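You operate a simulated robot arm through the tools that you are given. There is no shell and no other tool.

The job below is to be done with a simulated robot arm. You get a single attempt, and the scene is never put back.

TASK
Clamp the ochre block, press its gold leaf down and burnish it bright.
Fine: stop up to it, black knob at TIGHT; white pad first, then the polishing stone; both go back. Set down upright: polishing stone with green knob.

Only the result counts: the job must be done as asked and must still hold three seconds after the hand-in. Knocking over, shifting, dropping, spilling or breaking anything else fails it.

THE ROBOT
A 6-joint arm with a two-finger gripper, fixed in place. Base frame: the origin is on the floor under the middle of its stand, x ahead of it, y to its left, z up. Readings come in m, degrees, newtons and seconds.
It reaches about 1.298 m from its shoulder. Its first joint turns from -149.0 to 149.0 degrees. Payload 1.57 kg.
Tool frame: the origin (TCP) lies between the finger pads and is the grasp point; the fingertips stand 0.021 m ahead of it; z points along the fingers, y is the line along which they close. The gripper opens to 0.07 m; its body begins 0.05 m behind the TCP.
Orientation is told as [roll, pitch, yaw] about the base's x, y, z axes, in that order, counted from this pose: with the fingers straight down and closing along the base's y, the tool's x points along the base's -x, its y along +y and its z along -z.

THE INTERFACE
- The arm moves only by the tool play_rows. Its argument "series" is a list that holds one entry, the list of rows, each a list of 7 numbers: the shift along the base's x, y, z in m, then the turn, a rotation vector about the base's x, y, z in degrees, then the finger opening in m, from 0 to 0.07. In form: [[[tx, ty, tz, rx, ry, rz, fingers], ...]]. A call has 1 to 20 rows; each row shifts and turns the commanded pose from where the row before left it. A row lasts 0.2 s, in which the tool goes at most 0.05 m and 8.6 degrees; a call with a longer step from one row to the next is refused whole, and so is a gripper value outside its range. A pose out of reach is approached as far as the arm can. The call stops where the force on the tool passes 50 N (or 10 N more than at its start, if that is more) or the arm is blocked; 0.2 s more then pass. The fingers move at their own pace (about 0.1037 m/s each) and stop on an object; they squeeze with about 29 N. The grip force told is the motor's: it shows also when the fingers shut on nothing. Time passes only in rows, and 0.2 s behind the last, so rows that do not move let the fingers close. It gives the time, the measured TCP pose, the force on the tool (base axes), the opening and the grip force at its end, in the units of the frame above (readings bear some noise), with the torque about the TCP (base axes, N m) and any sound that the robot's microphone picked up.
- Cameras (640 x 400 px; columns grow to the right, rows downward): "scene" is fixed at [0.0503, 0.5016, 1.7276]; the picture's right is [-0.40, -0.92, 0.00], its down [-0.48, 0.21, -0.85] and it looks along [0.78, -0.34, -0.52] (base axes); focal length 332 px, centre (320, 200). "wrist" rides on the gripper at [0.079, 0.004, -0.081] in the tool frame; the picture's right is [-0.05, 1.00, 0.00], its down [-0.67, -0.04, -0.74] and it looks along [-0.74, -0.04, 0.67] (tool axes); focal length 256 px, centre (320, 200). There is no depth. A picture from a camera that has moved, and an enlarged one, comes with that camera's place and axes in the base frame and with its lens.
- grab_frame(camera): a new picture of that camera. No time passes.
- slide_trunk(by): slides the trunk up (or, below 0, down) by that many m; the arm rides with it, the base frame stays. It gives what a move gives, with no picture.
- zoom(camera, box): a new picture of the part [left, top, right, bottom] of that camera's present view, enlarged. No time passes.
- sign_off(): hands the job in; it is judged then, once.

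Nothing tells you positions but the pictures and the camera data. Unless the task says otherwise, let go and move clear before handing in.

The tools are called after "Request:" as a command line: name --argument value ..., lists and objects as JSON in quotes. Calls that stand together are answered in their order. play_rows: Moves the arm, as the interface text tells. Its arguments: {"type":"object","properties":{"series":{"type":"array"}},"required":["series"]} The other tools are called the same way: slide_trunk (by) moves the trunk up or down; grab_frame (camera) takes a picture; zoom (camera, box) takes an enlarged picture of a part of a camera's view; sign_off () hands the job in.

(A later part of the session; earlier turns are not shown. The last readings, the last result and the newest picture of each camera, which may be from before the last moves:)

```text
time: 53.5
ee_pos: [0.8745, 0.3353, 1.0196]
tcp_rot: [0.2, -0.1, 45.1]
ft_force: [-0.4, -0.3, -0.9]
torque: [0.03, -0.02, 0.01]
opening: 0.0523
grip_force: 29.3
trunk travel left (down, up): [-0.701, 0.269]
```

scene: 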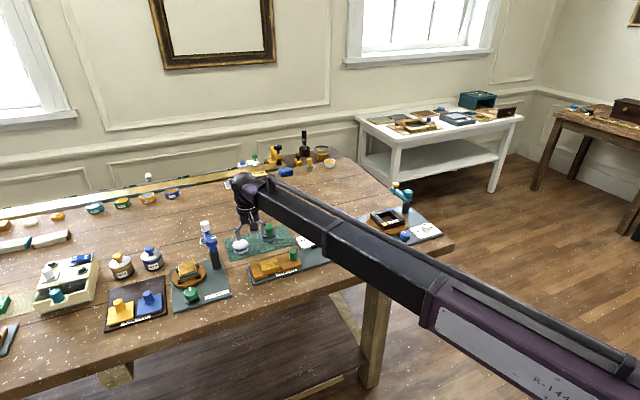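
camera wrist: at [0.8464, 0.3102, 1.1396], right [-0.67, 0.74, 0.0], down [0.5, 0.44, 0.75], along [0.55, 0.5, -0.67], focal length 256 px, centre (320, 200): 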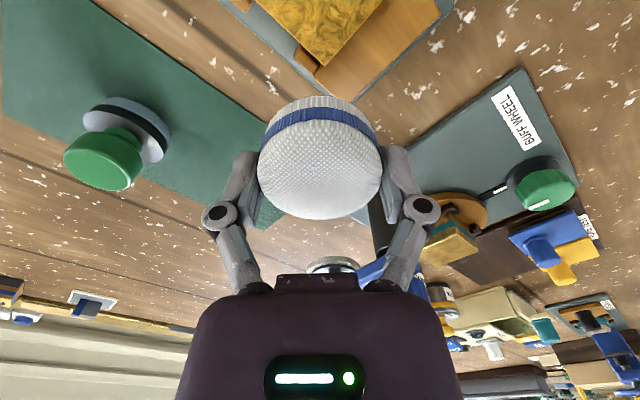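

One corner is done at about 21 N. Next are the other three.

Request:
play_rows --series '[[[0, -0.022, 0, 0, 0, 0, 0.045], [0, 0, 0, 0, 0, 0, 0.045]]]'

Request:
slide_trunk --by -0.012

Request:
play_rows --series '[[[0, 0, 0, 0, 0, 0, 0.045], [0, 0, 0, 0, 0, 0, 0.045], [0, 0, 0, 0, 0, 0, 0.045]]]'

Request:
slide_trunk --by 0.012

Request:
play_rows --series '[[[-0.018, 0, 0, 0, 0, 0, 0.045], [0, 0, 0, 0, 0, 0, 0.045]]]'

Request:
slide_trunk --by -0.012

Request:
play_rows --series '[[[0, 0, 0, 0, 0, 0, 0.045], [0, 0, 0, 0, 0, 0, 0.045], [0, 0, 0, 0, 0, 0, 0.045]]]'

Request:
slide_trunk --by 0.012

Request:
play_rows --series '[[[0, 0.022, 0, 0, 0, 0, 0.045], [0, 0, 0, 0, 0, 0, 0.045]]]'

Request:
slide_trunk --by -0.012

Request:
play_rows --series '[[[0, 0, 0, 0, 0, 0, 0.045], [0, 0, 0, 0, 0, 0, 0.045], [0, 0, 0, 0, 0, 0, 0.045]]]'

Request:
slide_trunk --by 0.061

Request:
play_rows --series '[[[0.036, 0.013, 0, 0, 0, 0, 0.045], [0, 0, 0, 0, 0, 0, 0.045]]]'

Request:
zoom --camera "wrist" --box '[220, 0, 420, 125]'

Request:
zoom --camera "scene" --box '[255, 250, 287, 270]'

```text
time: 54.1
ee_pos: [0.8747, 0.3117, 1.0187]
tcp_rot: [0.3, -0.1, 45.2]
ft_force: [0.7, 0.8, -0.6]
torque: [0.01, -0.02, -0.01]
opening: 0.0522
grip_force: 29.3
trunk travel left (down, up): [-0.701, 0.269]
```

```text
time: 54.7
ee_pos: [0.8742, 0.3128, 1.0096]
tcp_rot: [0.1, -0.2, 45.1]
ft_force: [3.3, 1.0, 16.4]
torque: [0.0, -0.07, 0.03]
opening: 0.0521
grip_force: 28.9
trunk travel left (down, up): [-0.689, 0.281]
```

```text
time: 55.5
ee_pos: [0.8729, 0.3122, 1.0082]
tcp_rot: [0.1, -0.2, 45.2]
ft_force: [2.6, -0.7, 17.3]
torque: [-0.04, 0.0, -0.04]
opening: 0.0524
grip_force: 29.0
trunk travel left (down, up): [-0.689, 0.281]
```

```text
time: 56.1
ee_pos: [0.8733, 0.3131, 1.0192]
tcp_rot: [0.3, -0.1, 45.1]
ft_force: [1.1, 0.8, -0.3]
torque: [-0.02, 0.03, 0.03]
opening: 0.0524
grip_force: 29.0
trunk travel left (down, up): [-0.701, 0.269]
```

```text
time: 56.7
ee_pos: [0.8558, 0.3131, 1.0193]
tcp_rot: [0.2, -0.1, 45.1]
ft_force: [1.0, -0.2, -0.5]
torque: [-0.02, -0.01, 0.02]
opening: 0.052
grip_force: 28.7
trunk travel left (down, up): [-0.701, 0.269]
```

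```text
time: 57.3
ee_pos: [0.8565, 0.3124, 1.0097]
tcp_rot: [0.1, -0.2, 45.0]
ft_force: [2.1, 0.8, 14.0]
torque: [0.0, -0.04, -0.03]
opening: 0.0523
grip_force: 28.5
trunk travel left (down, up): [-0.689, 0.281]
```

```text
time: 58.1
ee_pos: [0.8555, 0.3132, 1.0083]
tcp_rot: [0.1, -0.2, 45.1]
ft_force: [0.1, 0.0, 14.4]
torque: [-0.08, -0.04, -0.02]
opening: 0.052
grip_force: 28.8
trunk travel left (down, up): [-0.689, 0.281]
```

```text
time: 58.7
ee_pos: [0.8569, 0.3125, 1.0195]
tcp_rot: [0.1, -0.1, 45.1]
ft_force: [-0.7, 0.2, 0.4]
torque: [0.0, 0.0, 0.01]
opening: 0.0517
grip_force: 28.9
trunk travel left (down, up): [-0.701, 0.269]
```

```text
time: 59.3
ee_pos: [0.8577, 0.3363, 1.0202]
tcp_rot: [0.2, -0.1, 45.2]
ft_force: [-0.8, 0.6, -0.3]
torque: [0.0, -0.01, 0.0]
opening: 0.0522
grip_force: 28.8
trunk travel left (down, up): [-0.701, 0.269]
```

```text
time: 59.9
ee_pos: [0.8549, 0.3347, 1.008]
tcp_rot: [0.2, -0.1, 45.1]
ft_force: [1.1, 0.8, 11.9]
torque: [0.0, -0.04, 0.01]
opening: 0.0522
grip_force: 28.2
trunk travel left (down, up): [-0.689, 0.281]
```

```text
time: 60.7
ee_pos: [0.8551, 0.3352, 1.0083]
tcp_rot: [0.1, -0.2, 45.1]
ft_force: [0.6, 0.2, 12.0]
torque: [0.02, 0.0, -0.03]
opening: 0.0521
grip_force: 28.8
trunk travel left (down, up): [-0.689, 0.281]
```

```text
time: 61.7
ee_pos: [0.8559, 0.3356, 1.0676]
tcp_rot: [0.2, -0.1, 45.1]
ft_force: [-0.2, 0.6, -0.7]
torque: [-0.04, 0.01, 0.02]
opening: 0.0522
grip_force: 28.8
trunk travel left (down, up): [-0.75, 0.22]
```

```text
time: 62.3
ee_pos: [0.8933, 0.3477, 1.0707]
tcp_rot: [0.2, -0.2, 45.1]
ft_force: [0.1, 0.5, 0.4]
torque: [0.0, -0.02, -0.02]
opening: 0.0519
grip_force: 28.8
trunk travel left (down, up): [-0.75, 0.22]
```

```text
3.20 times, centred on (320, 62) of wrist
camera zoom: at [0.8332, 0.2951, 1.151], right [-0.67, 0.74, 0.0], down [0.5, 0.44, 0.75], along [0.55, 0.5, -0.67], focal length 819 px, centre (320, 640)
```

zoom: 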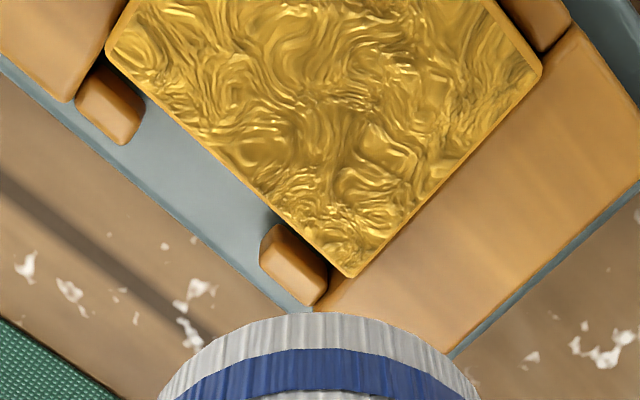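

```text
16.00 times, centred on (271, 260) of scene
camera zoom: at [0.0503, 0.5016, 1.7276], right [-0.4, -0.92, 0.0], down [-0.48, 0.21, -0.85], along [0.78, -0.34, -0.52], focal length 5306 px, centre (1104, -760)
```

zoom: 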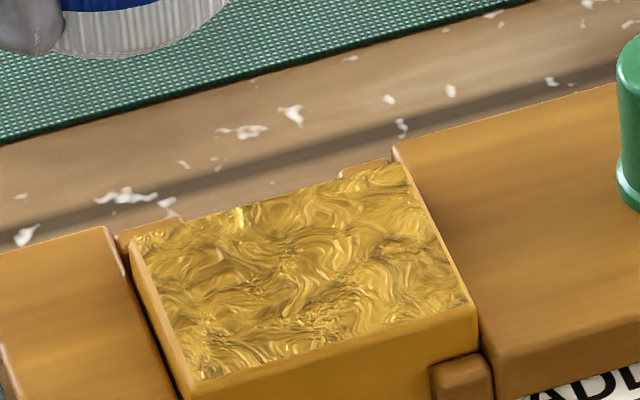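

The scene view suggests the block shifted a few millimetres toward −x and the stop moved about 1 mm during the corner dabs, so I need to inspect this. I'll raise for a better view of the block, prongs and stop.

Request:
slide_trunk --by 0.06

Request:
zoom --camera "wrist" --box '[180, 0, 420, 150]'

Request:
zoom --camera "scene" --box '[250, 242, 306, 277]'

```text
time: 63.3
ee_pos: [0.8933, 0.3481, 1.1285]
tcp_rot: [0.3, -0.1, 45.1]
ft_force: [-0.2, -0.5, 0.0]
torque: [0.0, 0.01, 0.0]
opening: 0.0522
grip_force: 28.6
trunk travel left (down, up): [-0.81, 0.16]
```

```text
2.67 times, centred on (300, 75) of wrist
camera zoom: at [0.8341, 0.2954, 1.2103], right [-0.67, 0.74, 0.0], down [0.5, 0.44, 0.75], along [0.55, 0.5, -0.67], focal length 683 px, centre (373, 533)
```

zoom: 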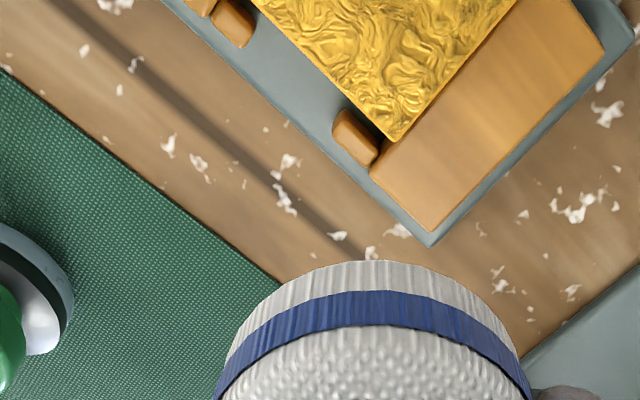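

```text
11.43 times, centred on (278, 260) of scene
camera zoom: at [0.0503, 0.5016, 1.7276], right [-0.4, -0.92, 0.0], down [-0.48, 0.21, -0.85], along [0.78, -0.34, -0.52], focal length 3790 px, centre (800, -480)
```

zoom: 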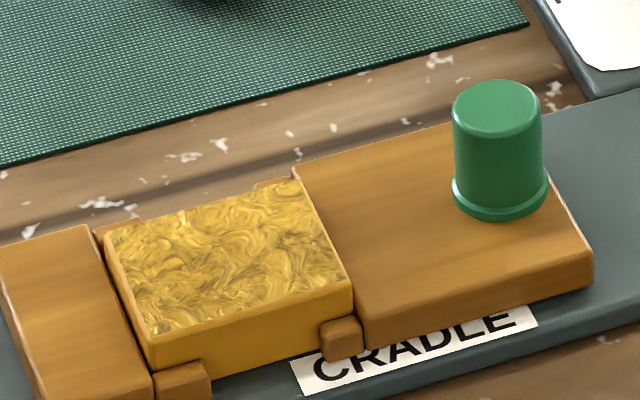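

I'll compare the stop and block with the earlier identical zoom taken right after pushing the stop home.

Request:
zoom --camera "scene" --box '[240, 240, 320, 290]'

Request:
zoom --camera "scene" --box '[255, 250, 287, 270]'

Request:
zoom --camera "scene" --box '[290, 225, 330, 250]'

```text
8.00 times, centred on (280, 265) of scene
camera zoom: at [0.0503, 0.5016, 1.7276], right [-0.4, -0.92, 0.0], down [-0.48, 0.21, -0.85], along [0.78, -0.34, -0.52], focal length 2653 px, centre (640, -320)
```

zoom: 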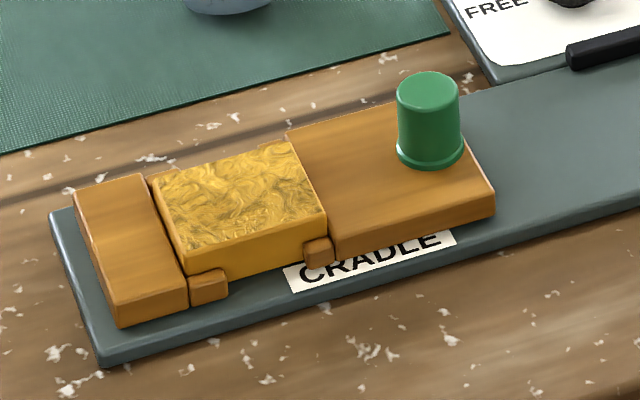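

```text
16.00 times, centred on (271, 260) of scene
camera zoom: at [0.0503, 0.5016, 1.7276], right [-0.4, -0.92, 0.0], down [-0.48, 0.21, -0.85], along [0.78, -0.34, -0.52], focal length 5306 px, centre (1104, -760)
```

zoom: 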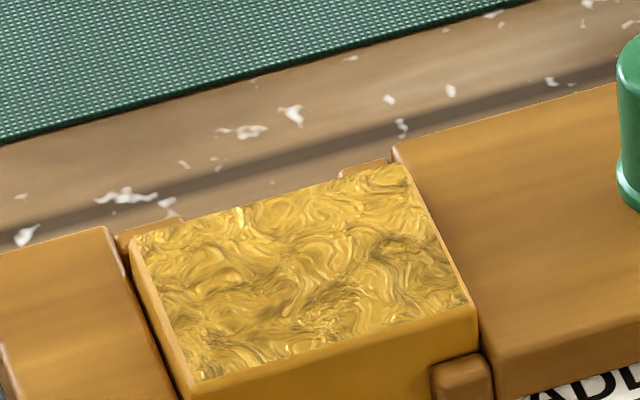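

```text
16.00 times, centred on (310, 238) of scene
camera zoom: at [0.0503, 0.5016, 1.7276], right [-0.4, -0.92, 0.0], down [-0.48, 0.21, -0.85], along [0.78, -0.34, -0.52], focal length 5306 px, centre (480, -400)
```

zoom: 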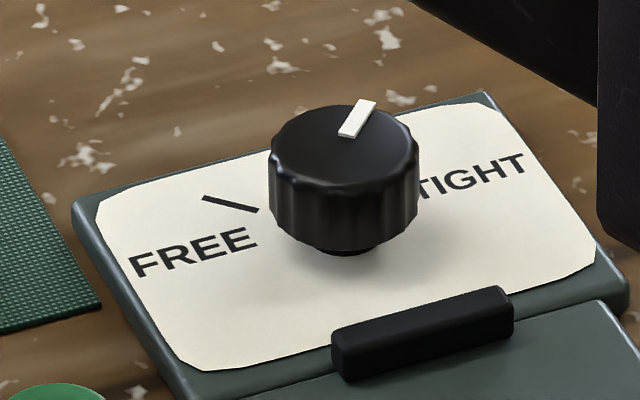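

The dial still reads TIGHT; the block crept about 4 mm in −x because the arm sags sideways as it presses (lateral force up to 8 N). Its centre is now about (0.862, 0.3225), still within the prongs. I'll dab again at the centre and cancel the sideways force with small +x corrections.

Request:
play_rows --series '[[[-0.0155, -0.0128, 0, 0, 0, 0, 0.045], [-0.0155, -0.0127, 0, 0, 0, 0, 0.045], [0, 0, 0, 0, 0, 0, 0.045]]]'

Request:
slide_trunk --by -0.109

Request:
slide_trunk --by -0.01

```text
time: 64.1
ee_pos: [0.8634, 0.3221, 1.1302]
tcp_rot: [0.2, -0.1, 45.1]
ft_force: [0.9, -0.8, 0.2]
torque: [0.02, 0.03, 0.02]
opening: 0.0522
grip_force: 29.0
trunk travel left (down, up): [-0.81, 0.16]
```

```text
time: 65.5
ee_pos: [0.8621, 0.3216, 1.0197]
tcp_rot: [0.2, -0.1, 45.1]
ft_force: [0.8, 0.1, 0.5]
torque: [0.02, 0.02, -0.02]
opening: 0.0521
grip_force: 28.9
trunk travel left (down, up): [-0.701, 0.269]
```

```text
time: 66.1
ee_pos: [0.8621, 0.322, 1.0101]
tcp_rot: [0.2, -0.1, 45.1]
ft_force: [-1.0, 0.2, -0.2]
torque: [0.0, -0.01, 0.01]
opening: 0.052
grip_force: 28.9
trunk travel left (down, up): [-0.691, 0.279]
```

Contact height is slightly lower now, so the pad has probably settled in the grip. I'll press on with paired +x compensation.

Request:
slide_trunk --by -0.002

Request:
play_rows --series '[[[0.0006, 0, 0, 0, 0, 0, 0.045]]]'

Request:
slide_trunk --by -0.001

Request:
play_rows --series '[[[0.0006, 0, 0, 0, 0, 0, 0.045]]]'

```text
time: 66.6
ee_pos: [0.8623, 0.3223, 1.0089]
tcp_rot: [0.2, -0.2, 45.1]
ft_force: [2.6, 1.4, 11.9]
torque: [0.03, 0.01, -0.03]
opening: 0.052
grip_force: 28.7
trunk travel left (down, up): [-0.689, 0.281]
```

```text
time: 67.0
ee_pos: [0.8612, 0.3227, 1.0076]
tcp_rot: [0.2, -0.2, 45.1]
ft_force: [0.8, 0.6, 11.1]
torque: [-0.01, -0.03, 0.0]
opening: 0.0522
grip_force: 29.3
trunk travel left (down, up): [-0.689, 0.281]
```

```text
time: 67.5
ee_pos: [0.8615, 0.322, 1.0089]
tcp_rot: [0.0, -0.2, 45.0]
ft_force: [2.7, 1.2, 20.2]
torque: [-0.03, -0.01, 0.02]
opening: 0.0519
grip_force: 29.2
trunk travel left (down, up): [-0.688, 0.282]
```

```text
time: 68.0
ee_pos: [0.8615, 0.3224, 1.0088]
tcp_rot: [0.1, -0.2, 45.1]
ft_force: [-0.8, 0.4, 18.8]
torque: [-0.05, 0.11, -0.03]
opening: 0.0522
grip_force: 29.0
trunk travel left (down, up): [-0.688, 0.282]
```

The lateral force is nulled at 19 N. One more millimetre of press, hold, then lift and view.

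Request:
slide_trunk --by -0.001

Request:
play_rows --series '[[[0.0005, 0, 0, 0, 0, 0, 0.045], [0, 0, 0, 0, 0, 0, 0.045], [0, 0, 0, 0, 0, 0, 0.045], [0, 0, 0, 0, 0, 0, 0.045], [0, 0, 0, 0, 0, 0, 0.045]]]'

Request:
slide_trunk --by 0.063

Request:
play_rows --series '[[[0.0145, 0.013, 0, 0, 0, 0, 0.045], [0.0145, 0.013, 0, 0, 0, 0, 0.045], [0, 0, 0, 0, 0, 0, 0.045]]]'

Request:
zoom --camera "wrist" --box '[220, 0, 420, 125]'

Request:
zoom --camera "scene" --box '[255, 250, 287, 270]'

```text
time: 68.5
ee_pos: [0.8615, 0.3216, 1.0082]
tcp_rot: [0.2, -0.3, 45.1]
ft_force: [1.2, 1.2, 26.4]
torque: [-0.04, 0.0, 0.02]
opening: 0.0523
grip_force: 28.6
trunk travel left (down, up): [-0.687, 0.283]
```

```text
time: 69.7
ee_pos: [0.8612, 0.3215, 1.007]
tcp_rot: [0.1, -0.2, 45.1]
ft_force: [-1.9, -0.3, 23.0]
torque: [-0.01, 0.25, -0.04]
opening: 0.052
grip_force: 29.0
trunk travel left (down, up): [-0.687, 0.283]
```

```text
time: 70.7
ee_pos: [0.8633, 0.322, 1.0692]
tcp_rot: [0.2, -0.1, 45.1]
ft_force: [-0.1, 0.1, -0.3]
torque: [-0.01, -0.02, 0.01]
opening: 0.052
grip_force: 29.0
trunk travel left (down, up): [-0.75, 0.22]
```

```text
time: 71.5
ee_pos: [0.8915, 0.3493, 1.0686]
tcp_rot: [0.2, -0.1, 45.1]
ft_force: [0.0, 0.1, -0.6]
torque: [0.0, 0.01, 0.01]
opening: 0.0518
grip_force: 28.9
trunk travel left (down, up): [-0.75, 0.22]
```

```text
3.20 times, centred on (320, 62) of wrist
camera zoom: at [0.8335, 0.2951, 1.1505], right [-0.67, 0.74, 0.0], down [0.5, 0.44, 0.75], along [0.55, 0.5, -0.67], focal length 819 px, centre (320, 640)
```

zoom: 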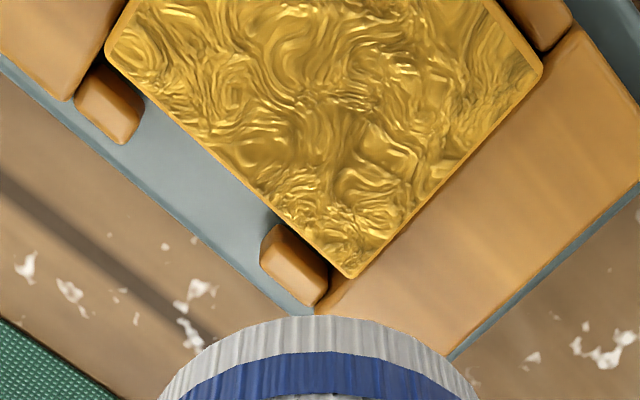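

```text
16.00 times, centred on (271, 260) of scene
camera zoom: at [0.0503, 0.5016, 1.7276], right [-0.4, -0.92, 0.0], down [-0.48, 0.21, -0.85], along [0.78, -0.34, -0.52], focal length 5306 px, centre (1104, -760)
```

zoom: 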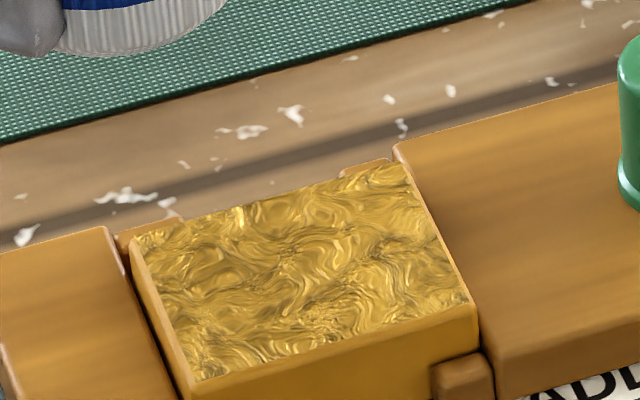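

I'll zoom in harder on the leaf to judge whether the wrinkles are pressed evenly.

Request:
zoom --camera "wrist" --box '[250, 0, 400, 94]'

Request:
zoom --camera "scene" --box '[256, 253, 282, 271]'

```text
4.26 times, centred on (325, 47) of wrist
camera zoom: at [0.8335, 0.2951, 1.1505], right [-0.67, 0.74, 0.0], down [0.5, 0.44, 0.75], along [0.55, 0.5, -0.67], focal length 1089 px, centre (299, 851)
```

zoom: 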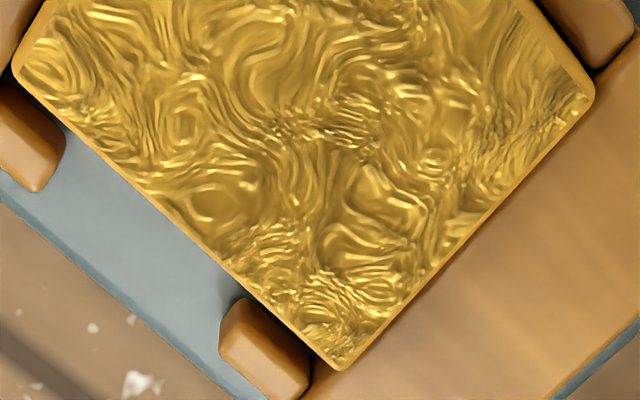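

```text
16.00 times, centred on (269, 262) of scene
camera zoom: at [0.0503, 0.5016, 1.7276], right [-0.4, -0.92, 0.0], down [-0.48, 0.21, -0.85], along [0.78, -0.34, -0.52], focal length 5306 px, centre (1136, -792)
```

zoom: 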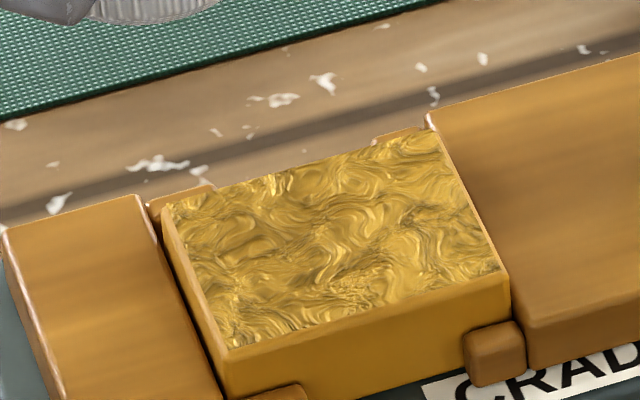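

The leaf is somewhat flatter, but I can see a ~1 mm gap between block and jaw, so the clamp isn't holding firmly. I'll put the pad back on its spot, then check and redo the clamp before pressing further.

Request:
play_rows --series '[[[0.03, 0.01, 0, 0, 0, 0, 0.045], [0.03, 0.01, 0, 0, 0, 0, 0.045], [0.03, 0.01, 0, 0, 0, 0, 0.045], [0.0295, 0.0105, 0, 0, 0, 0, 0.045], [0, 0, 0, 0, 0, 0, 0.045]]]'

Request:
slide_trunk --by -0.08

Request:
grab_frame --camera "wrist"

Request:
zoom --camera "scene" --box '[215, 220, 265, 260]'

```text
time: 72.7
ee_pos: [1.0138, 0.3872, 1.0687]
tcp_rot: [0.2, -0.1, 45.0]
ft_force: [0.3, 0.7, -0.2]
torque: [-0.03, 0.02, -0.02]
opening: 0.0521
grip_force: 29.3
trunk travel left (down, up): [-0.75, 0.22]
```

```text
time: 73.8
ee_pos: [1.0116, 0.3871, 0.9886]
tcp_rot: [0.3, -0.2, 45.1]
ft_force: [0.0, -0.3, -0.5]
torque: [0.0, 0.01, -0.02]
opening: 0.0519
grip_force: 28.7
trunk travel left (down, up): [-0.67, 0.3]
```

```text
taken
camera wrist: at [0.9535, 0.3348, 1.0706], right [-0.67, 0.74, 0.0], down [0.5, 0.44, 0.75], along [0.55, 0.5, -0.67], focal length 256 px, centre (320, 200)
```

wrist: 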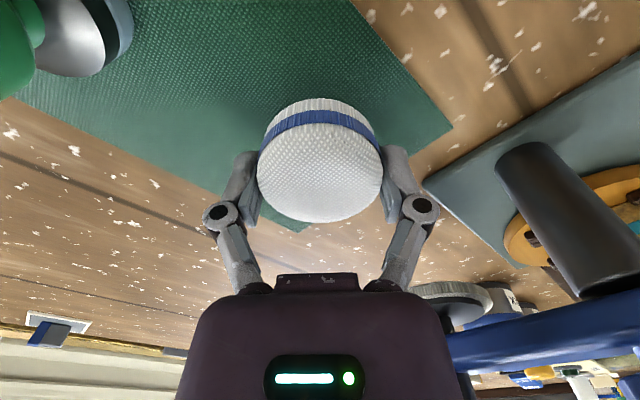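

```text
10.00 times, centred on (240, 240) of scene
camera zoom: at [0.0503, 0.5016, 1.7276], right [-0.4, -0.92, 0.0], down [-0.48, 0.21, -0.85], along [0.78, -0.34, -0.52], focal length 3316 px, centre (1120, -200)
```

zoom: 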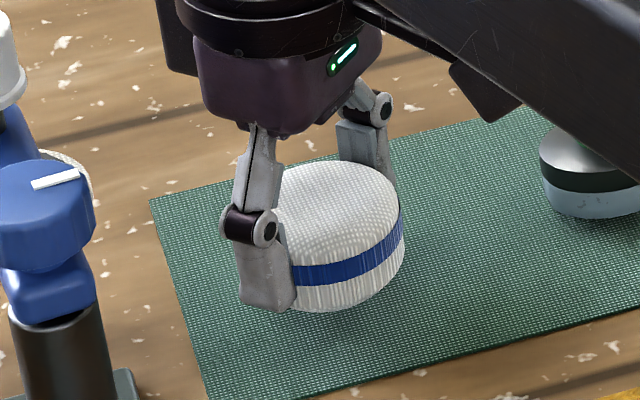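

Over its spot. I'll correct by about 1.5 mm and lower until it touches the mat.

Request:
play_rows --series '[[[-0.001, 0.0016, 0, 0, 0, 0, 0.045], [0, 0, 0, 0, 0, 0, 0.045]]]'

Request:
slide_trunk --by -0.01

Request:
slide_trunk --by -0.0015

```text
time: 74.5
ee_pos: [1.0123, 0.3908, 0.9887]
tcp_rot: [0.2, -0.1, 45.2]
ft_force: [-0.5, -0.2, -0.5]
torque: [0.01, -0.01, 0.02]
opening: 0.0517
grip_force: 29.0
trunk travel left (down, up): [-0.67, 0.3]
```

```text
time: 75.0
ee_pos: [1.0119, 0.3892, 0.9791]
tcp_rot: [0.2, -0.1, 45.2]
ft_force: [0.1, 0.1, 0.3]
torque: [-0.03, 0.03, 0.02]
opening: 0.0515
grip_force: 29.0
trunk travel left (down, up): [-0.66, 0.31]
```

```text
time: 75.5
ee_pos: [1.0135, 0.3888, 0.9777]
tcp_rot: [0.2, -0.1, 45.0]
ft_force: [-1.8, -0.4, -0.1]
torque: [-0.01, -0.03, 0.03]
opening: 0.0516
grip_force: 28.9
trunk travel left (down, up): [-0.659, 0.311]
```

Not touching yet. Another millimetre or two.

Request:
slide_trunk --by -0.001

Request:
slide_trunk --by -0.001

```text
time: 76.0
ee_pos: [1.0122, 0.3901, 0.9784]
tcp_rot: [0.1, -0.1, 45.1]
ft_force: [1.2, 0.5, 2.3]
torque: [0.0, -0.01, -0.04]
opening: 0.0518
grip_force: 29.3
trunk travel left (down, up): [-0.658, 0.312]
```

```text
time: 76.6
ee_pos: [1.012, 0.3884, 0.9756]
tcp_rot: [0.1, -0.2, 45.1]
ft_force: [3.7, 0.9, 10.5]
torque: [0.03, -0.09, 0.02]
opening: 0.0517
grip_force: 29.4
trunk travel left (down, up): [-0.657, 0.313]
```

The pad is resting on the mat. I'll relieve the force, open the fingers and rise.

Request:
slide_trunk --by 0.001

Request:
play_rows --series '[[[0, 0, 0, 0, 0, 0, 0.056], [0, 0, 0, 0, 0, 0, 0.062], [0, 0, 0, 0, 0, 0, 0.07], [0, 0, 0, 0, 0, 0, 0.07]]]'

Request:
slide_trunk --by 0.092

Request:
grab_frame --camera "wrist"

Request:
zoom --camera "scene" --box '[210, 210, 290, 260]'

```text
time: 77.1
ee_pos: [1.0112, 0.3907, 0.9763]
tcp_rot: [0.2, -0.1, 45.1]
ft_force: [1.9, -0.2, 3.1]
torque: [-0.03, -0.07, -0.01]
opening: 0.0515
grip_force: 29.0
trunk travel left (down, up): [-0.658, 0.312]
```

```text
time: 78.1
ee_pos: [1.0127, 0.3906, 0.9759]
tcp_rot: [0.1, -0.1, 45.1]
ft_force: [-0.2, 0.6, 0.4]
torque: [-0.01, -0.01, -0.03]
opening: 0.07
grip_force: 0.0
trunk travel left (down, up): [-0.658, 0.312]
```

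```text
time: 79.3
ee_pos: [1.0116, 0.3895, 1.068]
tcp_rot: [0.3, -0.2, 45.1]
ft_force: [-0.2, 0.3, 0.0]
torque: [0.0, 0.0, -0.01]
opening: 0.0698
grip_force: 0.1
trunk travel left (down, up): [-0.75, 0.22]
```

```text
taken
camera wrist: at [0.9528, 0.3367, 1.1498], right [-0.67, 0.74, 0.0], down [0.5, 0.44, 0.75], along [0.55, 0.5, -0.67], focal length 256 px, centre (320, 200)
```

wrist: 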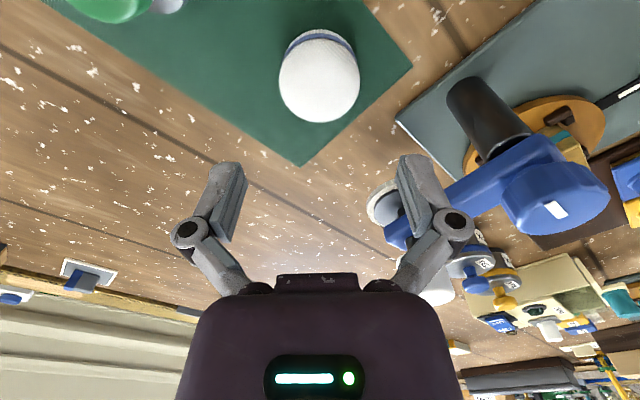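

```text
8.00 times, centred on (250, 235) of scene
camera zoom: at [0.0503, 0.5016, 1.7276], right [-0.4, -0.92, 0.0], down [-0.48, 0.21, -0.85], along [0.78, -0.34, -0.52], focal length 2653 px, centre (880, -80)
```

zoom: 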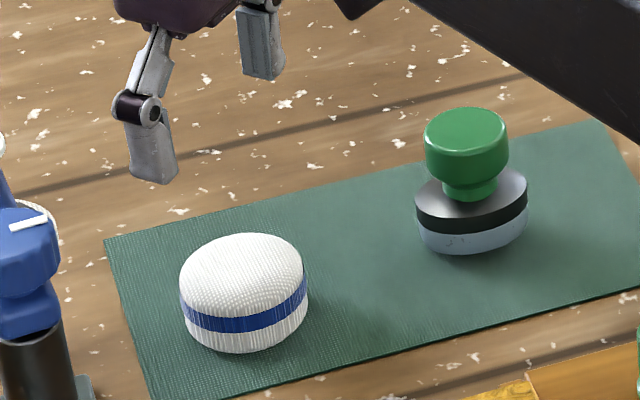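

The pad is back exactly where it was. Now I'll move to a clear viewpoint of the cradle to inspect the block, stop and leaf.

Request:
play_rows --series '[[[-0.042, -0.0148, 0, 0, 0, -8, 0.07], [-0.042, -0.0148, 0, 0, 0, -8, 0.07], [-0.042, -0.0148, 0, 0, 0, -8, 0.07], [-0.042, -0.0148, 0, 0, 0, -8, 0.07], [-0.042, -0.0148, 0, 0, 0, -8, 0.07], [-0.042, -0.0148, 0, 0, 0, -5, 0.07], [0, 0, 0, 0, 0, 0, 0.07]]]'

Request:
grab_frame --camera "wrist"

Request:
zoom --camera "wrist" --box '[290, 140, 418, 220]'

Request:
zoom --camera "wrist" --box '[230, 130, 390, 230]'

```text
time: 80.9
ee_pos: [0.7598, 0.3018, 1.0672]
tcp_rot: [0.2, -0.2, 0.0]
ft_force: [0.6, 0.2, 0.0]
torque: [-0.01, 0.02, 0.0]
opening: 0.0698
grip_force: 0.0
trunk travel left (down, up): [-0.75, 0.22]
```

```text
taken
camera wrist: at [0.6799, 0.306, 1.1498], right [0.05, 1.0, 0.0], down [0.66, -0.04, 0.75], along [0.75, -0.04, -0.67], focal length 256 px, centre (320, 200)
```

wrist: 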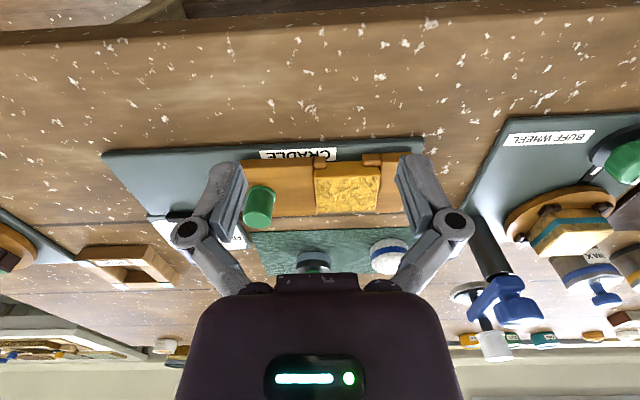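

```text
5.00 times, centred on (354, 180) of wrist
camera zoom: at [0.6799, 0.306, 1.1498], right [0.05, 1.0, 0.0], down [0.66, -0.04, 0.75], along [0.75, -0.04, -0.67], focal length 1280 px, centre (150, 300)
```

zoom: 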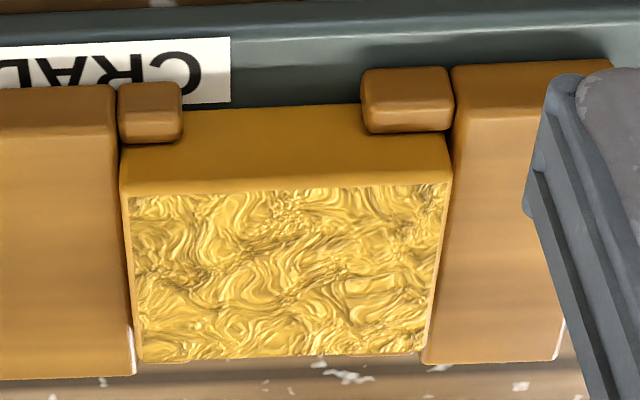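

```text
4.00 times, centred on (310, 180) of wrist
camera zoom: at [0.6799, 0.306, 1.1498], right [0.05, 1.0, 0.0], down [0.66, -0.04, 0.75], along [0.75, -0.04, -0.67], focal length 1024 px, centre (360, 280)
```

zoom: 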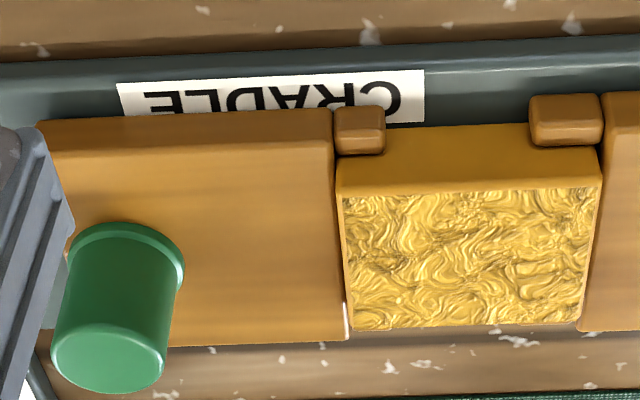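

The block is still seated between the prongs and touching the stop. I'll return to the green knob to test whether the stop is really locked.

Request:
play_rows --series '[[[0.037, -0.021, 0, 0, 0, 0, 0.045], [0.037, -0.021, 0, 0, 0, 0, 0.045], [0.037, -0.021, 0, 0, 0, 0, 0.045], [0, 0, 0, 0, 0, 0, 0.045]]]'

Request:
slide_trunk --by -0.045

Request:
zoom --camera "wrist" --box '[220, 70, 420, 195]'

Request:
zoom --camera "wrist" --box '[400, 20, 560, 120]'

```text
time: 81.9
ee_pos: [0.8691, 0.237, 1.0689]
tcp_rot: [0.2, 0.0, 0.1]
ft_force: [0.1, 0.0, -1.0]
torque: [-0.01, -0.01, -0.01]
opening: 0.045
grip_force: 0.1
trunk travel left (down, up): [-0.75, 0.22]
```

```text
time: 82.8
ee_pos: [0.87, 0.2368, 1.0235]
tcp_rot: [0.3, -0.1, 0.1]
ft_force: [0.1, -0.4, 0.4]
torque: [0.01, 0.0, -0.01]
opening: 0.0448
grip_force: 0.0
trunk travel left (down, up): [-0.705, 0.265]
```

```text
3.20 times, centred on (320, 132) of wrist
camera zoom: at [0.7903, 0.2421, 1.1051], right [0.05, 1.0, 0.0], down [0.66, -0.04, 0.75], along [0.75, -0.04, -0.67], focal length 819 px, centre (320, 416)
```

zoom: 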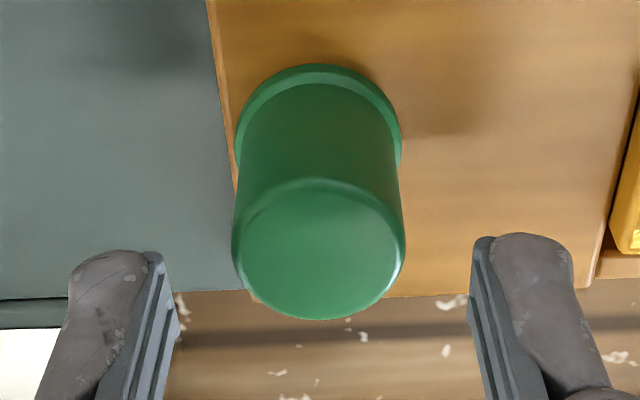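

```text
4.00 times, centred on (480, 70) of wrist
camera zoom: at [0.7903, 0.2421, 1.1051], right [0.05, 1.0, 0.0], down [0.66, -0.04, 0.75], along [0.75, -0.04, -0.67], focal length 1024 px, centre (-320, 720)
```

zoom: 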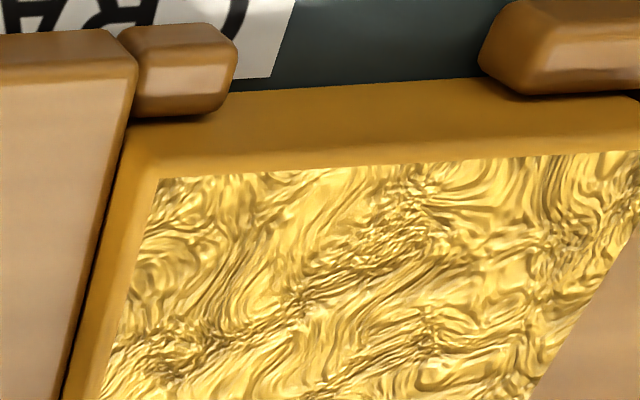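

The knob is centred. I'll lower, grip it, and read forces.

Request:
slide_trunk --by -0.026

Request:
play_rows --series '[[[0, 0.001, 0, 0, 0, 0, 0.04], [0, 0, 0, 0, 0, 0, 0.032], [0, 0, 0, 0, 0, 0, 0.026], [0, 0, 0, 0, 0, 0, 0.02], [0, 0, 0, 0, 0, 0, 0.02]]]'

```text
time: 83.5
ee_pos: [0.8703, 0.2373, 0.9971]
tcp_rot: [0.1, -0.1, 0.1]
ft_force: [0.0, -0.7, 0.1]
torque: [0.02, 0.0, -0.01]
opening: 0.0452
grip_force: 0.0
trunk travel left (down, up): [-0.679, 0.291]
```

```text
time: 84.7
ee_pos: [0.8701, 0.2385, 0.9964]
tcp_rot: [0.2, -0.2, 0.1]
ft_force: [1.1, -0.4, 4.1]
torque: [-0.02, 0.09, -0.03]
opening: 0.0252
grip_force: 31.7
trunk travel left (down, up): [-0.679, 0.291]
```

Gripped. Now a gentle +y push test: 1 mm, reading the force.

Request:
play_rows --series '[[[0, 0.001, 0, 0, 0, 0, 0.02], [0, 0, 0, 0, 0, 0, 0.02]]]'

Request:
play_rows --series '[[[0, 0.001, 0, 0, 0, 0, 0.02], [0, 0, 0, 0, 0, 0, 0.02]]]'

```text
time: 85.3
ee_pos: [0.8701, 0.239, 0.9971]
tcp_rot: [0.1, -0.2, 0.0]
ft_force: [0.0, -5.1, 1.2]
torque: [-0.14, -0.14, 0.03]
opening: 0.0253
grip_force: 32.1
trunk travel left (down, up): [-0.679, 0.291]
```

```text
time: 85.9
ee_pos: [0.8708, 0.2393, 0.9968]
tcp_rot: [0.1, 0.0, -0.1]
ft_force: [-1.0, -11.3, 0.0]
torque: [-0.25, -0.12, 0.07]
opening: 0.0255
grip_force: 32.4
trunk travel left (down, up): [-0.679, 0.291]
```

Request:
play_rows --series '[[[0, 0.001, 0, 0, 0, 0, 0.02], [0, 0.001, 0, 0, 0, 0, 0.02], [0, 0, 0, 0, 0, 0, 0.02]]]'

Request:
zoom --camera "scene" --box '[255, 250, 287, 270]'

```text
time: 86.7
ee_pos: [0.8693, 0.24, 0.9968]
tcp_rot: [0.1, -0.1, 0.0]
ft_force: [-2.8, -25.7, -6.5]
torque: [-0.43, 0.05, 0.11]
opening: 0.0254
grip_force: 31.8
trunk travel left (down, up): [-0.679, 0.291]
```

```text
16.00 times, centred on (271, 260) of scene
camera zoom: at [0.0503, 0.5016, 1.7276], right [-0.4, -0.92, 0.0], down [-0.48, 0.21, -0.85], along [0.78, -0.34, -0.52], focal length 5306 px, centre (1104, -760)
```

zoom: 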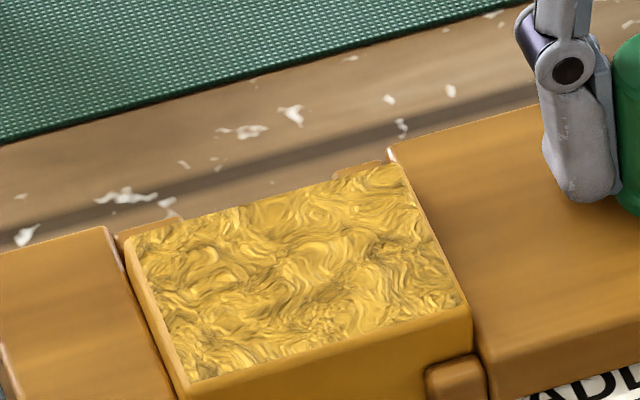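

Now a gentle pull-back test to see whether the stop holds position or follows freely.

Request:
play_rows --series '[[[0, -0.002, 0, 0, 0, 0, 0.02], [0, 0, 0, 0, 0, 0, 0.02]]]'

Request:
play_rows --series '[[[0, -0.002, 0, 0, 0, 0, 0.02], [0, 0, 0, 0, 0, 0, 0.02]]]'

```text
time: 87.3
ee_pos: [0.8712, 0.2395, 0.9978]
tcp_rot: [0.3, 0.0, 0.1]
ft_force: [-2.6, -17.1, -3.5]
torque: [-0.36, 0.26, 0.09]
opening: 0.0249
grip_force: 32.0
trunk travel left (down, up): [-0.679, 0.291]
```

```text
time: 87.9
ee_pos: [0.8694, 0.2393, 0.9988]
tcp_rot: [0.3, -0.1, 0.0]
ft_force: [-0.7, -6.7, -0.5]
torque: [-0.06, 0.11, 0.07]
opening: 0.0253
grip_force: 32.2
trunk travel left (down, up): [-0.679, 0.291]
```

Request:
play_rows --series '[[[0, -0.001, 0, 0, 0, 0, 0.02], [0, 0, 0, 0, 0, 0, 0.02]]]'

Request:
play_rows --series '[[[0, -0.001, 0, 0, 0, 0, 0.02], [0, 0, 0, 0, 0, 0, 0.02]]]'

Request:
play_rows --series '[[[0, -0.001, 0, 0, 0, 0, 0.02], [0, 0, 0, 0, 0, 0, 0.02]]]'

```text
time: 88.5
ee_pos: [0.8689, 0.2391, 0.9985]
tcp_rot: [0.4, -0.2, 0.1]
ft_force: [2.2, 0.5, 3.8]
torque: [0.15, 0.02, 0.03]
opening: 0.0254
grip_force: 31.9
trunk travel left (down, up): [-0.679, 0.291]
```

```text
time: 89.1
ee_pos: [0.8711, 0.2366, 0.9982]
tcp_rot: [0.3, -0.2, 0.2]
ft_force: [5.4, 1.2, 7.4]
torque: [0.15, -0.11, 0.04]
opening: 0.0256
grip_force: 32.1
trunk travel left (down, up): [-0.679, 0.291]
```

```text
time: 89.7
ee_pos: [0.8701, 0.2358, 0.997]
tcp_rot: [0.2, -0.2, 0.2]
ft_force: [7.9, 0.3, 8.6]
torque: [0.01, -0.18, -0.03]
opening: 0.0253
grip_force: 32.3
trunk travel left (down, up): [-0.679, 0.291]
```

Request:
zoom --camera "scene" --box '[255, 250, 287, 270]'

Request:
zoom --camera "wrist" --box '[380, 40, 540, 140]'

```text
16.00 times, centred on (271, 260) of scene
camera zoom: at [0.0503, 0.5016, 1.7276], right [-0.4, -0.92, 0.0], down [-0.48, 0.21, -0.85], along [0.78, -0.34, -0.52], focal length 5306 px, centre (1104, -760)
```

zoom: 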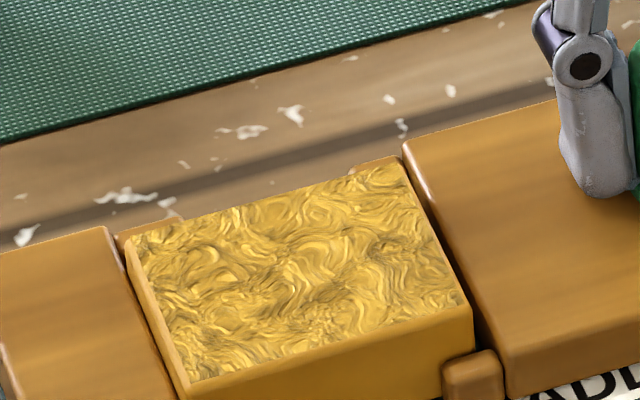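

```text
4.00 times, centred on (460, 90) of wrist
camera zoom: at [0.7903, 0.24, 1.0791], right [0.05, 1.0, 0.0], down [0.66, -0.04, 0.75], along [0.75, -0.04, -0.66], focal length 1024 px, centre (-240, 640)
```

zoom: 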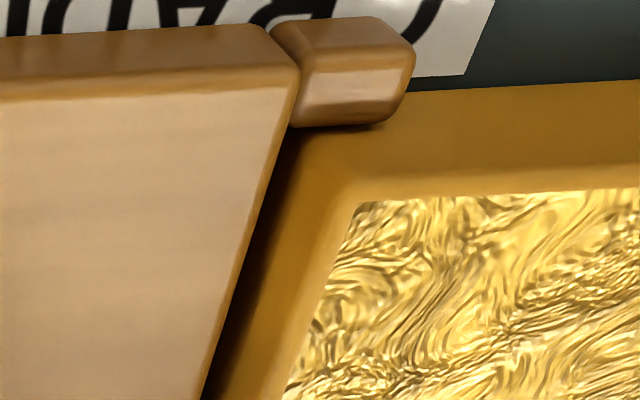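

The stop slid back about 3 mm with only ~1 N, so it is not locked even though the dial appears to be at TIGHT. I'll push it back up to the block firmly, then turn the dial further, feeling for its end stop.

Request:
play_rows --series '[[[0, 0.002, 0, 0, 0, 0, 0.02], [0, 0.002, 0, 0, 0, 0, 0.02], [0, 0.001, 0, 0, 0, 0, 0.02], [0, 0.001, 0, 0, 0, 0, 0.02], [0, 0, 0, 0, 0, 0, 0.02]]]'

Request:
play_rows --series '[[[0, 0.001, 0, 0, 0, 0, 0.02], [0, 0.001, 0, 0, 0, 0, 0.02], [0, 0, 0, 0, 0, 0, 0.02]]]'

Request:
zoom --camera "scene" --box '[255, 250, 287, 270]'

```text
time: 90.9
ee_pos: [0.8692, 0.2385, 0.9976]
tcp_rot: [0.0, 0.0, 0.0]
ft_force: [6.1, -18.9, 4.2]
torque: [-0.32, -0.24, 0.07]
opening: 0.0254
grip_force: 32.1
trunk travel left (down, up): [-0.679, 0.291]
```

```text
time: 91.7
ee_pos: [0.8709, 0.2402, 0.9986]
tcp_rot: [0.0, -0.2, 0.1]
ft_force: [-1.1, -30.2, -4.4]
torque: [-0.5, 0.05, 0.15]
opening: 0.0251
grip_force: 31.6
trunk travel left (down, up): [-0.679, 0.291]
```

```text
16.00 times, centred on (271, 260) of scene
camera zoom: at [0.0503, 0.5016, 1.7276], right [-0.4, -0.92, 0.0], down [-0.48, 0.21, -0.85], along [0.78, -0.34, -0.52], focal length 5306 px, centre (1104, -760)
```

zoom: 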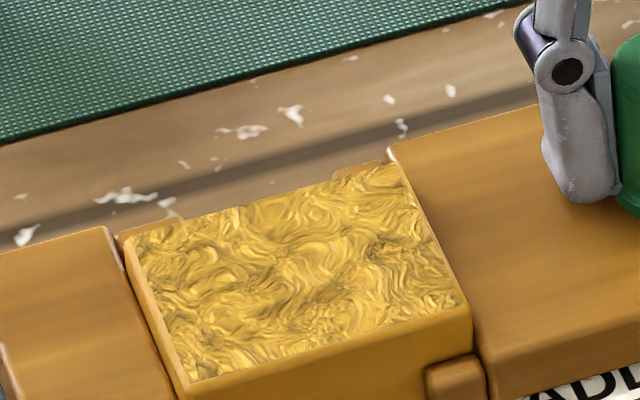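

The stop is firmly up against the block (30 N). I'll release and go back to the dial.

Request:
play_rows --series '[[[0, 0, 0, 0, 0, 0, 0.035], [0, 0, 0, 0, 0, 0, 0.045], [0, 0, 0, 0, 0, 0, 0.045]]]'

Request:
slide_trunk --by 0.071

Request:
zoom --camera "scene" --box '[255, 250, 287, 270]'

Request:
play_rows --series '[[[0.014, -0.017, 0, 0, 0, -8, 0.055], [0.014, -0.017, 0, 0, 0, -8, 0.055], [0.014, -0.017, 0, 0, 0, -8, 0.055], [0.014, -0.017, 0, 0, 0, -8, 0.055], [0.014, -0.017, 0, 0, 0, -8, 0.055], [0.012, -0.017, 0, 0, 0, -5, 0.055], [0, 0, 0, 0, 0, 0, 0.055]]]'

Request:
grab_frame --camera "wrist"

```text
time: 92.5
ee_pos: [0.8707, 0.2438, 0.9978]
tcp_rot: [0.2, -0.1, 0.2]
ft_force: [0.0, 0.1, 0.4]
torque: [-0.01, 0.02, 0.0]
opening: 0.0449
grip_force: 0.0
trunk travel left (down, up): [-0.679, 0.291]
```

```text
time: 93.6
ee_pos: [0.8695, 0.2441, 1.068]
tcp_rot: [0.2, -0.1, 0.1]
ft_force: [0.1, 0.7, -0.9]
torque: [0.02, 0.0, -0.01]
opening: 0.0447
grip_force: 0.2
trunk travel left (down, up): [-0.75, 0.22]
```

```text
16.00 times, centred on (271, 260) of scene
camera zoom: at [0.0503, 0.5016, 1.7276], right [-0.4, -0.92, 0.0], down [-0.48, 0.21, -0.85], along [0.78, -0.34, -0.52], focal length 5306 px, centre (1104, -760)
```

zoom: 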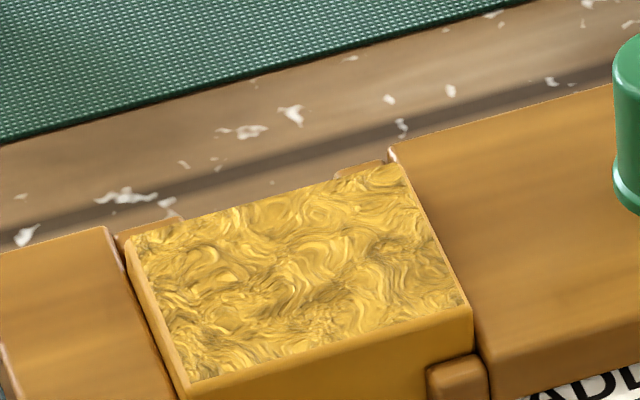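

```text
time: 95.2
ee_pos: [0.952, 0.141, 1.0672]
tcp_rot: [0.2, -0.2, -45.0]
ft_force: [-0.3, 0.5, 0.3]
torque: [0.0, 0.04, -0.03]
opening: 0.0551
grip_force: 0.0
trunk travel left (down, up): [-0.75, 0.22]
```

```text
taken
camera wrist: at [0.8986, 0.2013, 1.1501], right [0.74, 0.67, 0.0], down [0.44, -0.5, 0.75], along [0.5, -0.55, -0.67], focal length 256 px, centre (320, 200)
```

wrist: 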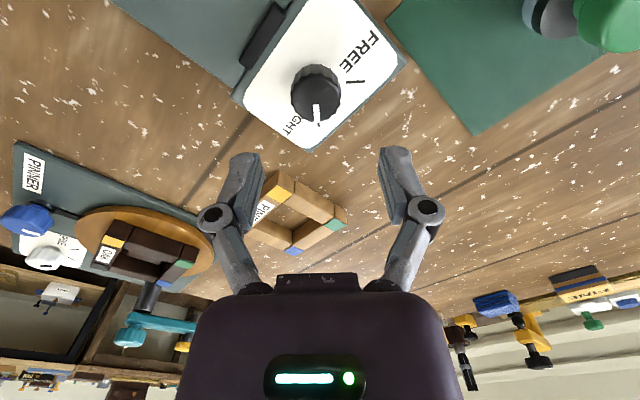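

I'll align to the dial (about 4 mm toward −y), lower and grip it again.

Request:
play_rows --series '[[[0, -0.0043, 0, 0, 0, 0, 0.055], [0, 0, 0, 0, 0, 0, 0.055]]]'

Request:
slide_trunk --by -0.06

Request:
slide_trunk --by -0.022

Request:
play_rows --series '[[[0, 0, 0, 0, 0, 0, 0.042], [0, 0, 0, 0, 0, 0, 0.036], [0, 0, 0, 0, 0, 0, 0.03], [0, 0, 0, 0, 0, 0, 0.026], [0, 0, 0, 0, 0, 0, 0.026]]]'

Request:
zoom --camera "wrist" --box '[200, 90, 440, 240]'

```text
time: 95.8
ee_pos: [0.9505, 0.1372, 1.0684]
tcp_rot: [0.2, -0.1, -44.9]
ft_force: [0.6, -0.5, 0.5]
torque: [0.0, -0.02, 0.02]
opening: 0.0549
grip_force: 0.0
trunk travel left (down, up): [-0.75, 0.22]
```

```text
time: 96.8
ee_pos: [0.9516, 0.1373, 1.0076]
tcp_rot: [0.2, -0.1, -44.9]
ft_force: [-0.3, 0.7, 0.6]
torque: [0.01, -0.02, -0.01]
opening: 0.0551
grip_force: 0.1
trunk travel left (down, up): [-0.69, 0.28]
```

```text
time: 97.5
ee_pos: [0.952, 0.1386, 0.987]
tcp_rot: [0.2, -0.1, -44.8]
ft_force: [-0.4, 0.0, 0.1]
torque: [0.0, 0.0, -0.02]
opening: 0.0551
grip_force: 0.1
trunk travel left (down, up): [-0.668, 0.302]
```

```text
time: 98.7
ee_pos: [0.9522, 0.1381, 0.9871]
tcp_rot: [0.2, -0.1, -44.8]
ft_force: [2.5, 1.5, 3.4]
torque: [0.11, -0.1, -0.03]
opening: 0.0338
grip_force: 32.0
trunk travel left (down, up): [-0.668, 0.302]
```

```text
2.67 times, centred on (320, 165) of wrist
camera zoom: at [0.8987, 0.1969, 1.0681], right [0.74, 0.67, 0.0], down [0.44, -0.5, 0.75], along [0.5, -0.55, -0.67], focal length 683 px, centre (320, 293)
```

zoom: 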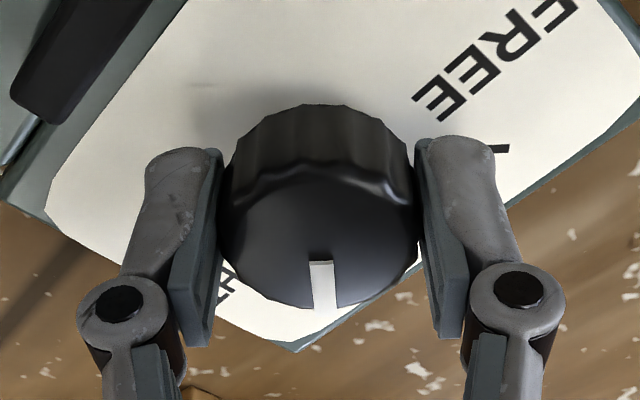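

Gripped again. I'll turn a further few degrees clockwise, watching the torque for an end stop.

Request:
play_rows --series '[[[0, 0, 0, 0, 0, -2, 0.026], [0, 0, 0, 0, 0, -2, 0.026], [0, 0, 0, 0, 0, 0, 0.026]]]'

Request:
zoom --camera "wrist" --box '[200, 90, 440, 240]'

```text
time: 99.5
ee_pos: [0.9508, 0.1388, 0.9867]
tcp_rot: [0.2, -0.2, -48.9]
ft_force: [1.9, 5.1, 2.8]
torque: [0.17, -0.02, 0.46]
opening: 0.034
grip_force: 32.0
trunk travel left (down, up): [-0.668, 0.302]
```

```text
2.67 times, centred on (320, 165) of wrist
camera zoom: at [0.9026, 0.201, 1.0681], right [0.79, 0.62, 0.0], down [0.41, -0.53, 0.75], along [0.46, -0.59, -0.67], focal length 683 px, centre (320, 293)
```

zoom: 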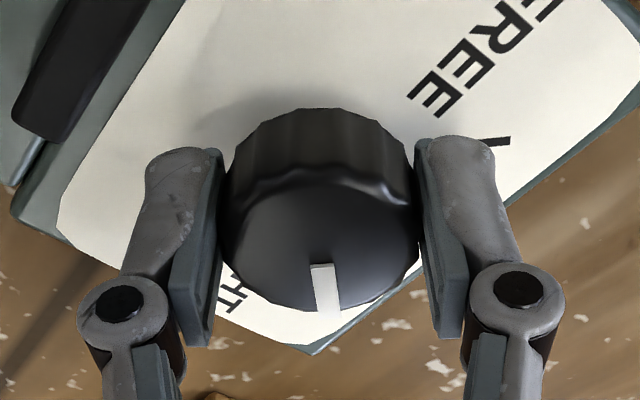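

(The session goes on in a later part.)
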